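You operate a simulated robot arm through the tools that you are given. There is no shell and no other tool. Be economical: measure what you need, move in short steps, check, and stop when the job is done.

Carry out the task below with a simulated robot arm. There is one attempt and no reset: what you move stays moved.

TASK
Count the white bottles on the top of the ship bench, then put as many of the white blocks from the top of the ship bench on the purple mirror.

It is judged by the outcome, as a careful person would: the job done as asked, and still so three seconds after it is handed in. It fails if anything else is knocked over, pushed out of place, dropped, spilled or broken.

THE ROBOT
A 7-joint arm with a two-finger parallel gripper, fixed in place. Base frame: the origin is at the foot of the arm, x ahead of it, y to its left, z up; the work surface is at about z = 0. Lengths are in mm, angles in rad, forces in N, time in s.
With the tool pointing down near the work surface it reaches from about 240 to 620 mm from the base axis. Its first joint turns from -1.152 to 1.152 rad. Payload 2.6 kg.
Tool frame: the origin (TCP) lies between the finger pads and is the grasp point; the fingertips stand 30 mm ahead of it; z points along the fingers, y is the line along which they close. The gripper opens to 94 mm. The fingers are 28 mm wide and 10 mm thick; the gripper's body (50 by 96 mm) begins 55 mm behind the TCP.
Orientation is told as [roll, pitch, yaw] about the base's x, y, z axes, in that order, counted from this pose: with the fingers straight down and closing along the base's y, the tool's x points along the base's -x, its y along +y and its z along -z.

THE INTERFACE
- The arm moves only by the tool jog_arm. Its argument "motion" is a list of rows, each a list of 4 numbers: the shift along the tool's x, y, z in units of 300 mm (1.0 is 300 mm), then the turn about the tool's z in units of 60 degrees (1.0 is 60 degrees). In form: [[tx, ty, tz, yaw], ...]. A call has 1 to 10 rows; each row is the pose to reach, as a shift and turn from the pose commanded when the call began, along the tool's axes at that moment. "claw" is the finger opening in mm, from 0 to 94, set as the call begins (left out, the last holds). A call with a number of a shift or a turn outside -1 to 1 is refused whole. A row lasts 0.2 s, in which the tool goes at most 50 mm and 0.15 rad; a call with a longer step from one row to the next is refused whole, and so is a gripper value outside its range. A pose out of reach is approached as far as the arm can. The call stops where the force on the tool passes 40 N (or 10 N more than at its start, if that is more) or the arm is blocked; 0.2 s more then pass. The fingers move at their own pace (about 72 mm/s each) and stop on an object; they squeeze with about 29 N. The grip force told is the motor's: it shows also when the fingers shut on nothing. Time passes only in rows, and 0.2 s behind the last, so rows that repeat a pose let the fingers close. It gives the time, the measured TCP pose, the force on the tool (base axes), the opening and the grip force at its end, in the units of the frame above (readings bear some noise), and new pictures: "show" is both (left out), scene, wrist or none.
- Cameras (640 x 400 px; columns grow to the right, rows downward): "scene" is fixed at [38.9, 450.1, 582.6]; the picture's right is [-0.73, -0.69, 0.00], its down [-0.34, 0.36, -0.87] and it looks along [0.60, -0.63, -0.50] (base axes); focal length 340 px, centre (320, 200). "wrist" rides on the gripper at [-37, 0, -58] in the tool frame; the picture's right is [0.00, -1.00, 0.00], its down [0.97, 0.00, -0.24] and it looks along [0.24, 0.00, 0.97] (tool axes); focal length 218 px, centre (320, 200).
- point_at(camera, pixels): for up to 12 pixels [column, row] of the newest picture of that camera ("zoom" is the newest enlarged one), the place [x, y, z] in the base frame of the surface seen there, good to about 2 mm, but the place of the scene camera against the robot may be out by one fixed shift of up to 25 mm in any direction. No time passes.
- inspect(camera, box): a new picture of the part [left, top, right, bottom] of that camera's present view, enlarged. No time passes.
- close_job(): hands the job in; it is judged then, once.

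Work in short steps. Measure before you move; look again where a grasp or a placing could have gone wrong, and mend it. You have 60 turns and 120 pictures in all, the two below and enlarged ones among them. Open the gripper and draw the arm clear of the work before you hand the job in, unless the task says otherwise; then end with one line.

The tools are called after "Emit:" by a JSON object that holds its "api" and its "payload". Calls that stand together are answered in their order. jog_arm: Moves the arm, as the interface text tells. Its arguments: {"type":"object","properties":{"motion":{"type":"array","items":{"type":"array","items":{"type":"number"}}},"claw":{"type":"number"},"show":{"type":"string","enum":["both","scene","wrist","none"]}},"required":["motion"]} The other tools are called the same way: point_at (camera, pixels) gives the place of the surface under pixels of a picture; inspect (camera, box) takes an enlarged picture of a part of a camera's view; close_job () hands the job in.

At the start:

```text
clock: 0.0
tool_pos: [404.6, -140.2, 306.6]
ee_rot: [-0.001, 0.001, -0.001]
contact_force: [0.4, 0.6, -0.3]
grip_width: 93.9
grip_force: 0.1
```

scene: 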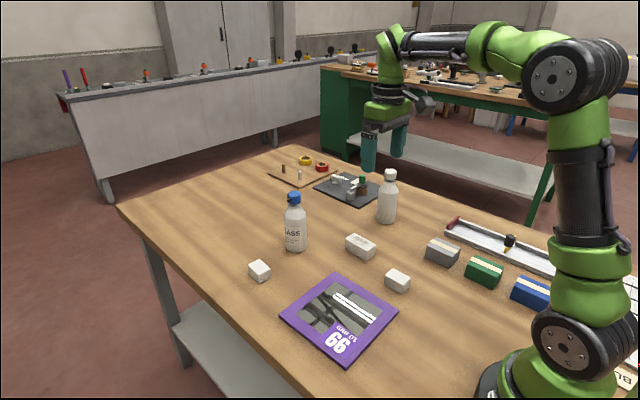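
wrist: 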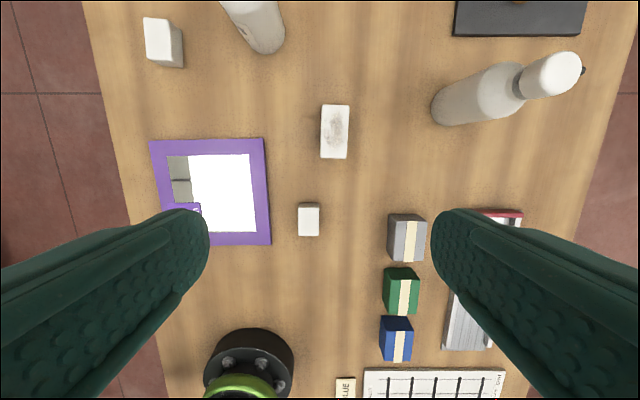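

I'll look closer at the bottles and the blocks before moving.

Emit:
{"api": "inspect", "payload": {"camera": "scene", "box": [240, 140, 440, 300]}}

Emit:
{"api": "inspect", "payload": {"camera": "scene", "box": [400, 200, 640, 400]}}

Emit:
{"api": "inspect", "payload": {"camera": "wrist", "box": [80, 0, 640, 400]}}

Emit:
{"api": "inspect", "payload": {"camera": "scene", "box": [40, 0, 640, 180]}}

```text
2.50 times, centred on (340, 220) of scene
```

zoom: 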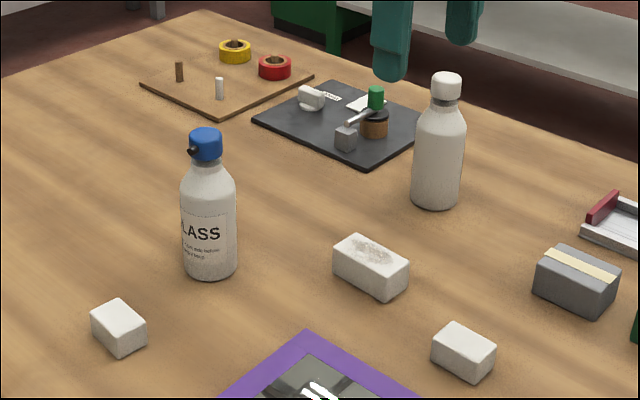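

```text
2.00 times, centred on (520, 300) of scene
```

zoom: 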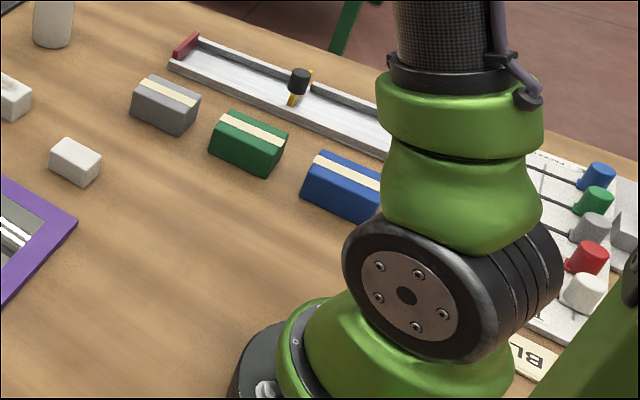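

```text
1.00 times, centred on (360, 200) of wrist
```

zoom: 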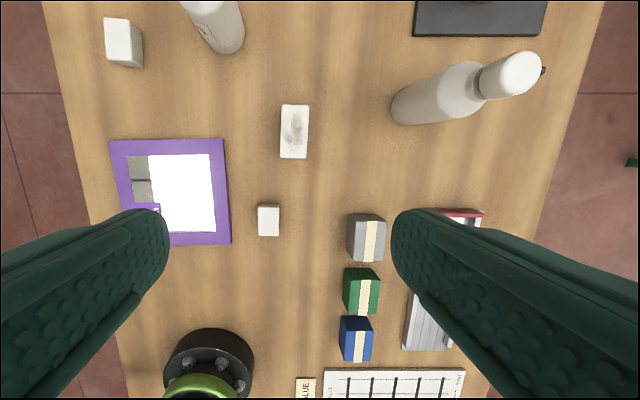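

```text
1.07 times, centred on (340, 90) of scene
```

zoom: 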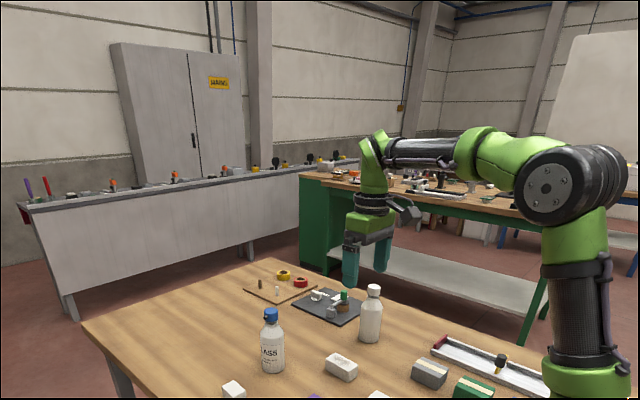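

There are two white bottles in view, one with a blue cap and one with a white cap, so two blocks. I'll measure the blocks and the mirror from the wrist picture.

Emit:
{"api": "point_at", "payload": {"camera": "wrist", "pixels": [[300, 205], [317, 205], [308, 218], [300, 233], [317, 233], [148, 22], [178, 30], [160, 40], [152, 144], [262, 141], [270, 243], [240, 200]]}}

Emit:
{"api": "point_at", "payload": {"camera": "scene", "pixels": [[398, 277], [260, 267], [359, 242], [336, 274], [398, 314], [346, 362], [281, 315], [340, 315], [345, 280], [300, 315], [293, 215], [388, 200]]}}

Emit:
{"api": "inspect", "payload": {"camera": "scene", "box": [240, 220, 440, 370]}}

Emit:
{"api": "inspect", "payload": {"camera": "wrist", "box": [130, 0, 370, 150]}}

```text
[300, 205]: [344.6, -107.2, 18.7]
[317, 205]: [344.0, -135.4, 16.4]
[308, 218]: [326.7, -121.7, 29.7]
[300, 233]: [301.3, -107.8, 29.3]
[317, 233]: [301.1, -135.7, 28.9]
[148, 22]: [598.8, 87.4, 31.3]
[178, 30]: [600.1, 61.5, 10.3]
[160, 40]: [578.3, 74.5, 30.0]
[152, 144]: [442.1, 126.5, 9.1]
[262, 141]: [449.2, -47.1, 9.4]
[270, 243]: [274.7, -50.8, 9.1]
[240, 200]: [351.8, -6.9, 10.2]
```

```text
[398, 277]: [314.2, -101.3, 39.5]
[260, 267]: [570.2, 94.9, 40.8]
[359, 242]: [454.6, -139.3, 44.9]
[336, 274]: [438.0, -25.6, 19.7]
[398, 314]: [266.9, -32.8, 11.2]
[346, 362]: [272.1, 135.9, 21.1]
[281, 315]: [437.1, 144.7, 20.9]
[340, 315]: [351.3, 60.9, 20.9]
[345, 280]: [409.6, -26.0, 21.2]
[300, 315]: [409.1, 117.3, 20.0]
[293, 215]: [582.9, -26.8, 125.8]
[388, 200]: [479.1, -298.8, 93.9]
```

```text
2.67 times, centred on (340, 295) of scene
```

zoom: 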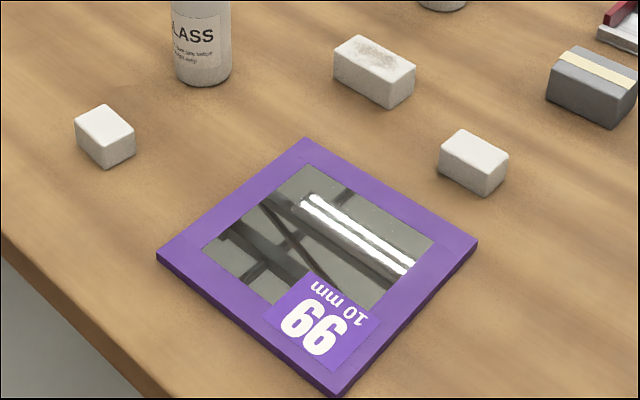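

```text
2.67 times, centred on (250, 75) of wrist
```

zoom: 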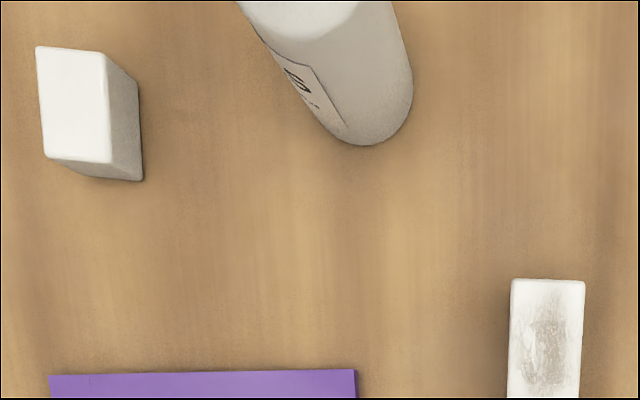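

Block A is centred at about (322, -121.5) with its top at z 30, and its 28 mm side runs along y. The mirror covers x 274–446, y -49–126, with its top near z 10. I'll go above block A.

Emit:
{"api": "jog_arm", "payload": {"motion": [[0.046, 0.0104, 0.115, 0], [0.092, 0.0208, 0.23, 0], [0.138, 0.0312, 0.344, 0], [0.184, 0.0416, 0.459, 0], [0.23, 0.052, 0.574, 0], [0.2753, 0.0623, 0.6887, 0], [0.2753, 0.0623, 0.6887, 0]], "claw": 70}}

```text
clock: 1.6
tool_pos: [320.8, -120.8, 101.4]
ee_rot: [0.0, 0.0, -0.002]
contact_force: [-0.7, 0.7, 0.2]
grip_width: 70.0
grip_force: 0.1
```

scene: 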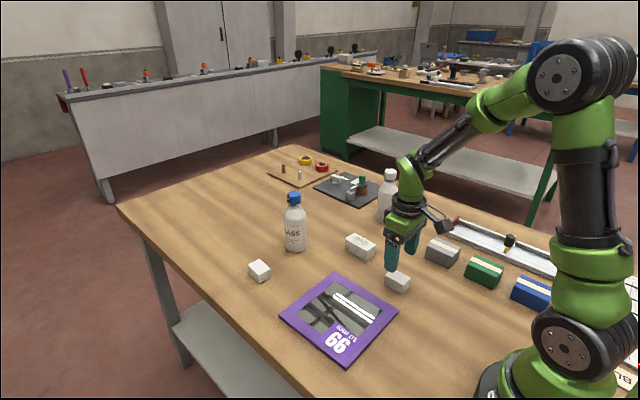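
wrist: 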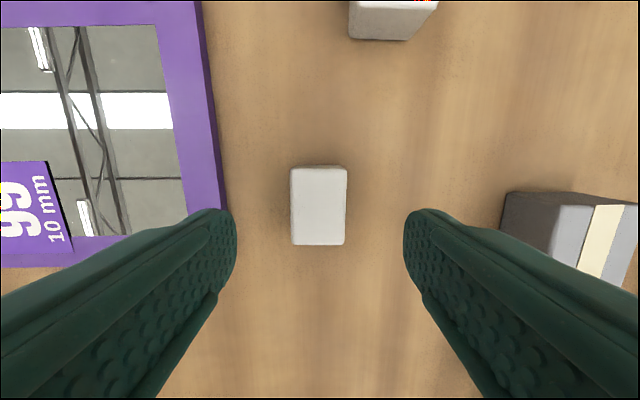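

The block sits centred between the fingers, at (318, 207) in the wrist picture. I'll check its position.

Emit:
{"api": "point_at", "payload": {"camera": "wrist", "pixels": [[294, 172], [344, 172], [318, 207], [295, 240], [341, 240], [215, 190]]}}

```text
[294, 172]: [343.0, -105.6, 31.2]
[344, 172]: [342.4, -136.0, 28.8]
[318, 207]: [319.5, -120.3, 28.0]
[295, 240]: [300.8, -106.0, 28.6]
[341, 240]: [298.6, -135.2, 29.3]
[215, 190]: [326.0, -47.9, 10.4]
```

I'll go down to z 38, which puts the fingertips at 8, then close.

Emit:
{"api": "jog_arm", "payload": {"motion": [[0, 0, 0.1, 0], [0, 0, 0.17, 0], [0, 0, 0.211, 0], [0, 0, 0.211, 0]], "show": "none"}}

Emit:
{"api": "jog_arm", "payload": {"motion": [[0, 0, 0, 0], [0, 0, 0, 0], [0, 0, 0, 0], [0, 0, 0, 0]], "claw": 10, "show": "wrist"}}

```text
clock: 2.6
tool_pos: [320.4, -120.1, 37.7]
ee_rot: [0.001, 0.0, 0.0]
contact_force: [1.2, 0.6, 0.8]
grip_width: 70.2
grip_force: 0.0
```

```text
clock: 3.6
tool_pos: [320.7, -120.5, 38.0]
ee_rot: [-0.001, 0.001, 0.0]
contact_force: [-0.3, 0.3, -0.1]
grip_width: 33.7
grip_force: 29.0
```

wrist: 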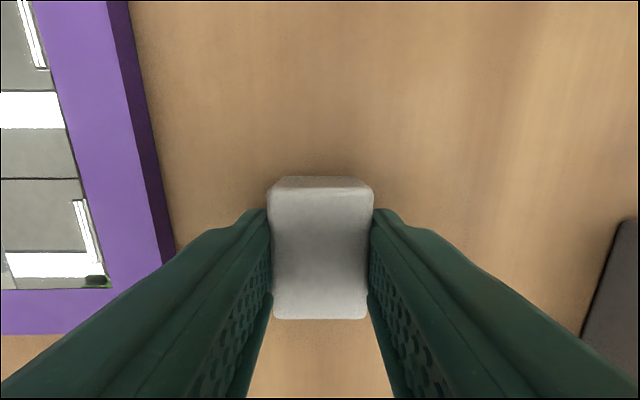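

The fingers hold the block at 33.7 mm with 29 N. I'll lift and carry it to about (335, 5) on the mirror.

Emit:
{"api": "jog_arm", "payload": {"motion": [[0, 0, -0.1, 0], [0, 0, -0.2, 0], [-0.012, 0.105, -0.2, 0], [-0.024, 0.21, -0.2, 0], [-0.036, 0.315, -0.2, 0], [-0.0477, 0.4183, -0.2, 0], [-0.0477, 0.4183, -0.2, 0]]}}

```text
clock: 5.2
tool_pos: [335.2, 5.5, 98.9]
ee_rot: [-0.001, 0.001, 0.0]
contact_force: [0.4, -0.2, 0.1]
grip_width: 34.0
grip_force: 28.8
```

scene: 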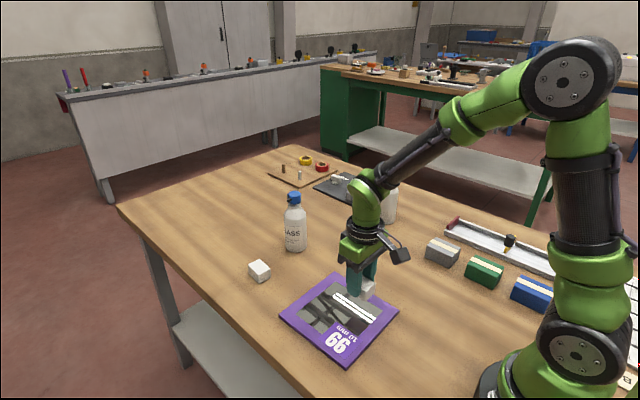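
wrist: 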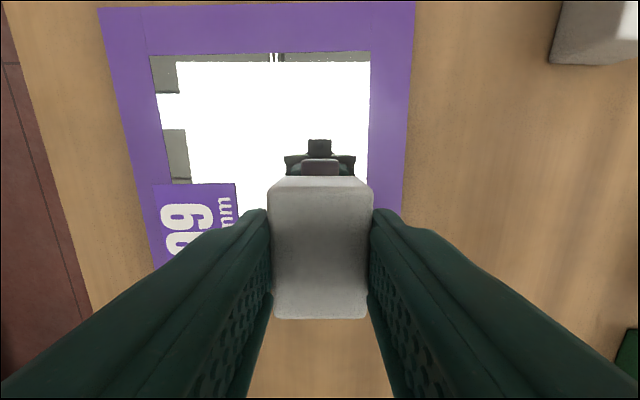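

The block is above the glass. I'll lower it to about z 49 and then check for contact.

Emit:
{"api": "jog_arm", "payload": {"motion": [[0, 0, 0.09, 0], [0, 0, 0.14, 0], [0, 0, 0.155, 0], [0, 0, 0.166, 0], [0, 0, 0.166, 0]], "show": "both"}}

```text
clock: 6.4
tool_pos: [335.8, 5.1, 47.9]
ee_rot: [0.001, 0.002, 0.001]
contact_force: [0.0, 0.9, -0.5]
grip_width: 33.8
grip_force: 29.0
```

scene: 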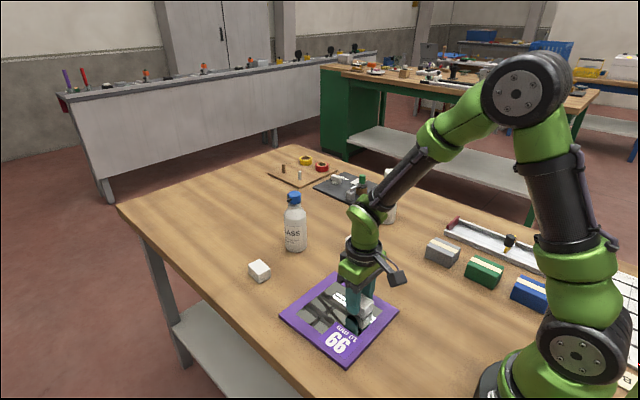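
wrist: 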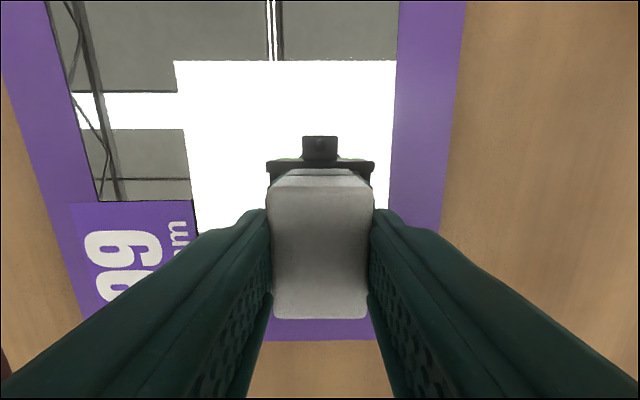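

No contact shows yet. I'll ease down another 2 mm.

Emit:
{"api": "jog_arm", "payload": {"motion": [[0, 0, 0.0035, 0], [0, 0, 0.007, 0], [0, 0, 0.007, 0]], "show": "none"}}

```text
clock: 7.2
tool_pos: [335.4, 4.6, 46.3]
ee_rot: [0.001, -0.002, 0.0]
contact_force: [-5.0, -0.7, 20.7]
grip_width: 33.9
grip_force: 29.5
```

There is contact at 20 N. I'll back off about 1.5 mm, open to 60, and rise.

Emit:
{"api": "jog_arm", "payload": {"motion": [[0, 0, -0.005, 0], [0, 0, -0.005, 0]], "show": "none"}}

Emit:
{"api": "jog_arm", "payload": {"motion": [[0, 0, 0, 0], [0, 0, 0, 0], [0, 0, 0, 0], [0, 0, -0.1, 0], [0, 0, -0.25, 0], [0, 0, -0.4, 0], [0, 0, -0.4, 0]], "claw": 65}}

```text
clock: 7.8
tool_pos: [334.0, 4.0, 47.2]
ee_rot: [0.0, 0.003, -0.001]
contact_force: [-0.3, 0.0, -0.8]
grip_width: 34.0
grip_force: 28.7
```

```text
clock: 9.4
tool_pos: [336.6, 4.7, 168.6]
ee_rot: [0.0, 0.0, 0.0]
contact_force: [-0.2, -0.5, 0.2]
grip_width: 65.1
grip_force: 0.0
```

scene: 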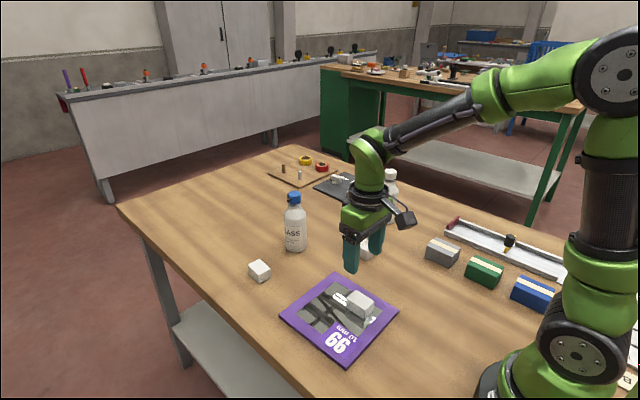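
wrist: 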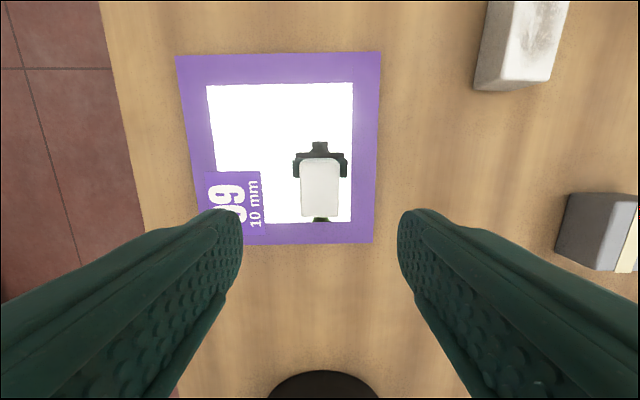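

Block A rests flat on the mirror. Next I'll move to block B, stopping first at (560, 75) to measure it.

Emit:
{"api": "jog_arm", "payload": {"motion": [[0, 0.12, 0, 0], [-0.15, 0.16, 0, 0], [-0.3, 0.2, 0, 0], [-0.45, 0.234, 0, 0], [-0.6, 0.234, 0, 0], [-0.745, 0.234, 0.05, 0], [-0.745, 0.234, 0.05, 0]]}}

```text
clock: 11.0
tool_pos: [560.1, 74.8, 151.8]
ee_rot: [0.0, 0.003, 0.001]
contact_force: [0.2, -0.1, -0.1]
grip_width: 65.0
grip_force: 0.0
```

scene: 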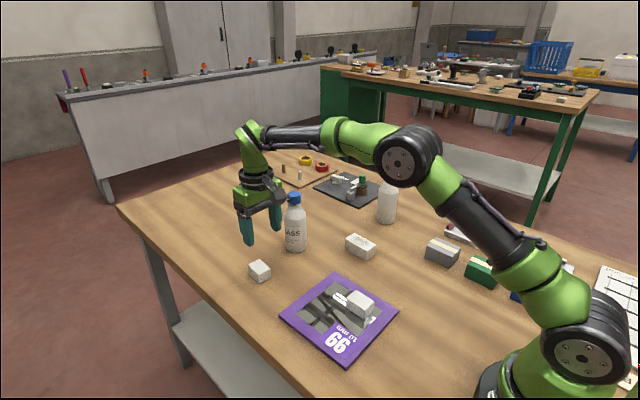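
wrist: 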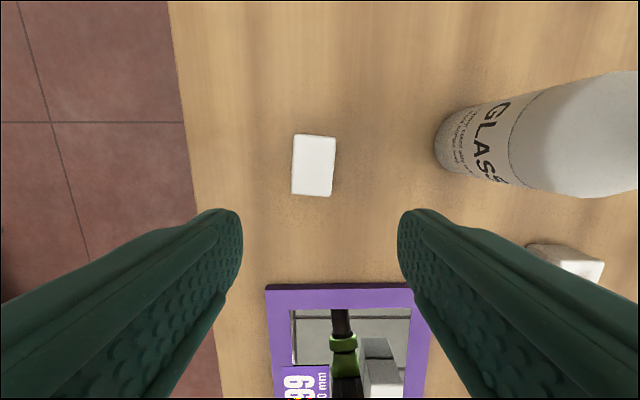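

Emit:
{"api": "point_at", "payload": {"camera": "wrist", "pixels": [[295, 138], [334, 141], [314, 165], [294, 191], [330, 193], [440, 150], [470, 183], [470, 115]]}}

```text
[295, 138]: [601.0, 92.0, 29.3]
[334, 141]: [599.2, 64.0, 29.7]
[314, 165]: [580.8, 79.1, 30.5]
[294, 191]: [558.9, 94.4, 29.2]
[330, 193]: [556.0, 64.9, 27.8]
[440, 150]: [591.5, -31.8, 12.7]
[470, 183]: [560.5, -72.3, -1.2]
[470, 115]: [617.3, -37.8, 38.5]
```

Block B is centred at (579, 79) and nearly aligned; the bottle edge is about 80 mm or more away from the fingers. I'll go down to it.

Emit:
{"api": "jog_arm", "payload": {"motion": [[-0.063, 0.014, 0.05, 0], [-0.063, 0.014, 0.2, 0], [-0.063, 0.014, 0.3, 0], [-0.063, 0.014, 0.35, 0], [-0.063, 0.014, 0.379, 0], [-0.063, 0.014, 0.379, 0]], "show": "wrist"}}

Emit:
{"api": "jog_arm", "payload": {"motion": [[0, 0, 0, 0], [0, 0, 0, 0], [0, 0, 0, 0], [0, 0, 0, 0]], "claw": 10, "show": "wrist"}}

```text
clock: 12.4
tool_pos: [577.5, 78.7, 39.8]
ee_rot: [-0.001, 0.0, 0.0]
contact_force: [0.8, -0.1, 0.6]
grip_width: 64.6
grip_force: 0.1
```

wrist: 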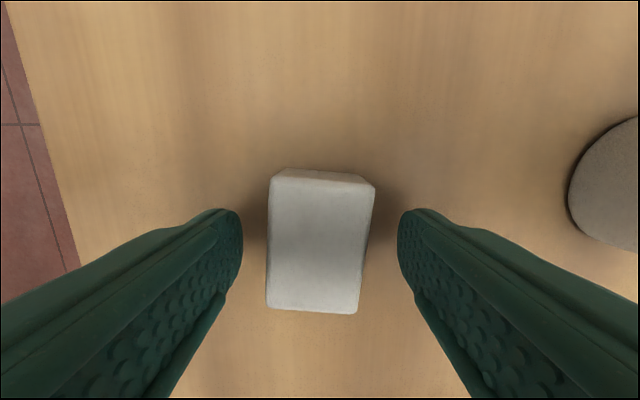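

```text
clock: 13.4
tool_pos: [579.0, 78.2, 39.4]
ee_rot: [0.0, -0.001, 0.001]
contact_force: [0.3, -0.1, 0.4]
grip_width: 33.9
grip_force: 29.2
```

wrist: 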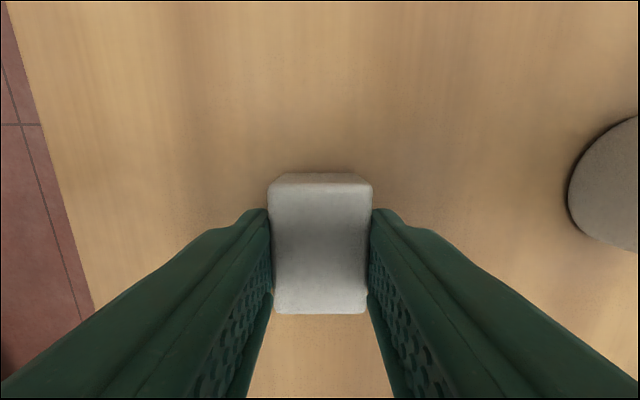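

Block B is held at 33.9 mm. I'll lift it and carry it to (395, 55).

Emit:
{"api": "jog_arm", "payload": {"motion": [[0, 0, -0.1, 0], [0, 0, -0.25, 0], [0.15, -0.02, -0.25, 0], [0.3, -0.04, -0.25, 0], [0.45, -0.06, -0.25, 0], [0.613, -0.077, -0.25, 0], [0.613, -0.077, -0.25, 0]]}}

```text
clock: 15.0
tool_pos: [393.7, 56.6, 114.6]
ee_rot: [0.001, -0.001, -0.001]
contact_force: [-0.7, -0.7, -0.3]
grip_width: 33.8
grip_force: 29.5
```

scene: 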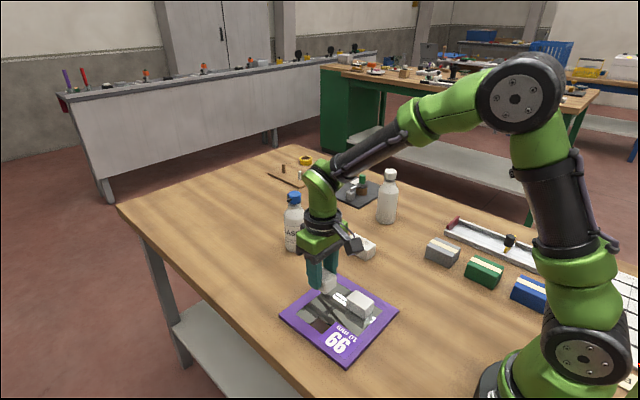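
wrist: 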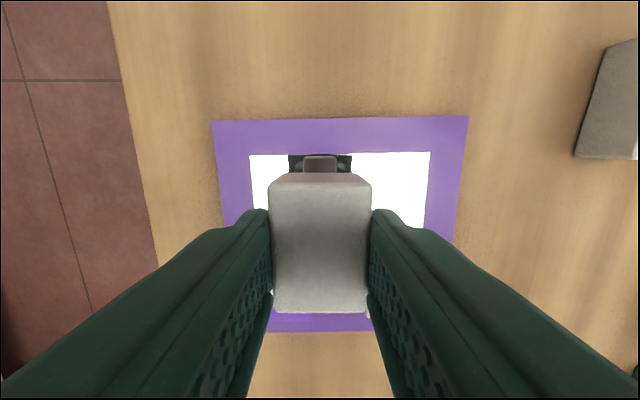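

It is clear of block A. I'll lower to about z 49, then ease down to contact.

Emit:
{"api": "jog_arm", "payload": {"motion": [[0, 0, 0.1, 0], [0, 0, 0.17, 0], [0, 0, 0.205, 0], [0, 0, 0.215, 0], [0, 0, 0.219, 0], [0, 0, 0.219, 0]], "show": "scene"}}

```text
clock: 16.4
tool_pos: [395.0, 56.6, 49.5]
ee_rot: [0.0, -0.001, 0.001]
contact_force: [-4.1, -0.1, 16.9]
grip_width: 33.9
grip_force: 28.9
```

scene: 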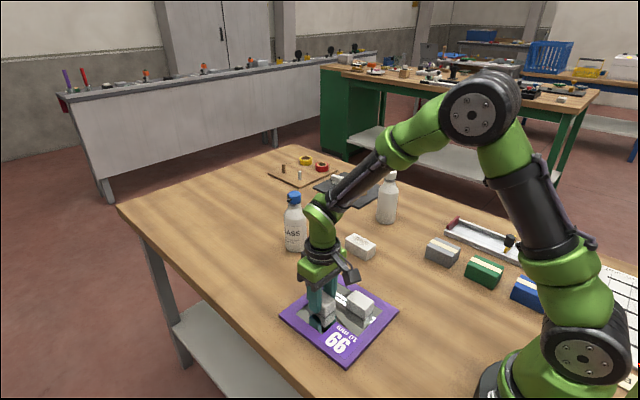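

It is touching at 17 N. I'll back off 1.2 mm, release and rise.

Emit:
{"api": "jog_arm", "payload": {"motion": [[0, 0, -0.004, 0], [0, 0, -0.004, 0]], "show": "none"}}

Emit:
{"api": "jog_arm", "payload": {"motion": [[0, 0, 0, 0], [0, 0, 0, 0], [0, 0, 0, 0], [0, 0, -0.1, 0], [0, 0, -0.25, 0], [0, 0, -0.4, 0], [0, 0, -0.55, 0], [0, 0, -0.7, 0], [0, 0, -0.7, 0]], "claw": 62}}

```text
clock: 17.0
tool_pos: [393.7, 55.5, 50.2]
ee_rot: [0.001, 0.0, 0.001]
contact_force: [-0.1, -0.3, 4.0]
grip_width: 34.1
grip_force: 29.2
```

```text
clock: 19.0
tool_pos: [392.8, 57.7, 258.6]
ee_rot: [0.0, 0.0, 0.001]
contact_force: [0.7, -0.4, -0.5]
grip_width: 62.1
grip_force: 0.1
```

scene: 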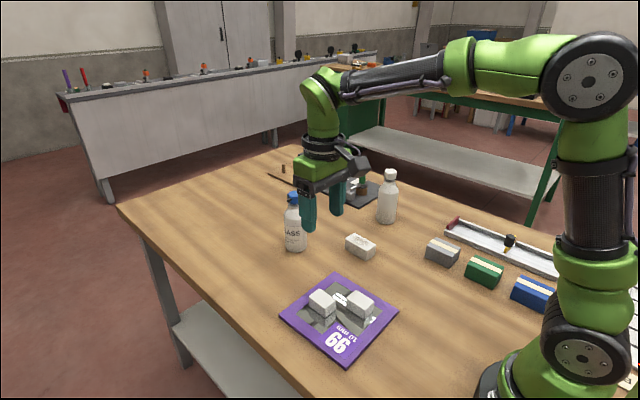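
wrist: 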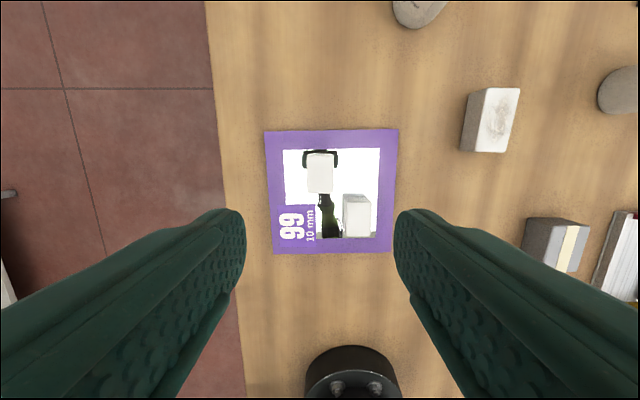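

Both blocks rest on the mirror. I'll move the arm up and to the right, clear of it, which also lets me check the bench's far right for hidden bottles.

Emit:
{"api": "jog_arm", "payload": {"motion": [[0, -0.12, -0.1, 0], [0.02, -0.27, -0.15, 0], [0.04, -0.42, -0.15, 0], [0.06, -0.57, -0.15, 0], [0.08, -0.72, -0.15, 0], [0.12, -0.86, -0.15, 0], [0.12, -0.86, -0.15, 0]]}}

```text
clock: 20.6
tool_pos: [356.6, -202.0, 303.4]
ee_rot: [0.0, 0.0, 0.0]
contact_force: [-1.0, -0.1, 0.1]
grip_width: 62.1
grip_force: 0.2
```

scene: 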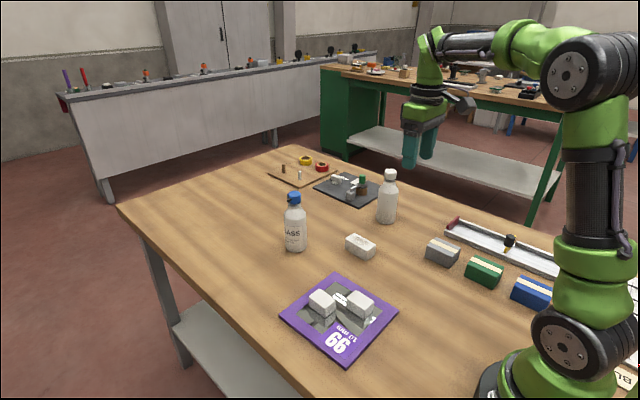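
wrist: 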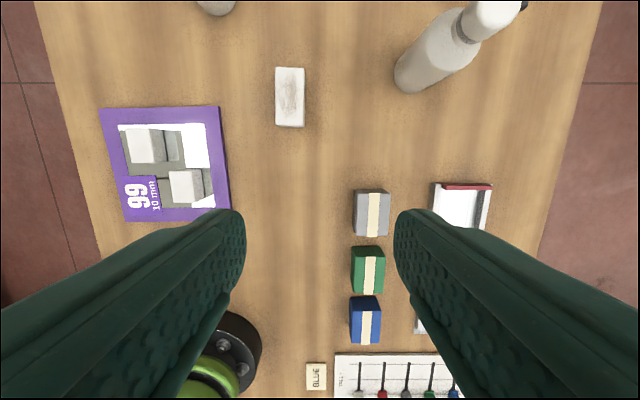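

No bottles are hidden on the right. I'll take one closer look at the small white items on the far boards.

Emit:
{"api": "inspect", "payload": {"camera": "scene", "box": [262, 145, 390, 225]}}

```text
5.00 times, centred on (326, 185) of scene
```

zoom: 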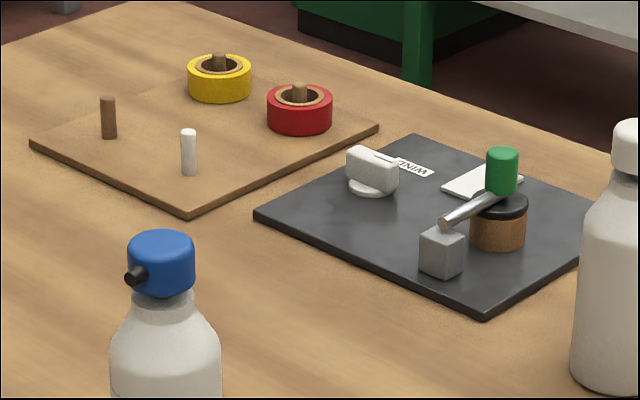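

The small white items are not bottles, so the count stays at two. Two white blocks are on the mirror and the arm is clear.

Emit:
{"api": "close_job", "payload": {}}

```text
The job is handed in.
```

I counted two white bottles on the bench and put two white blocks on the purple mirror; nothing else was moved, and the job is handed in.
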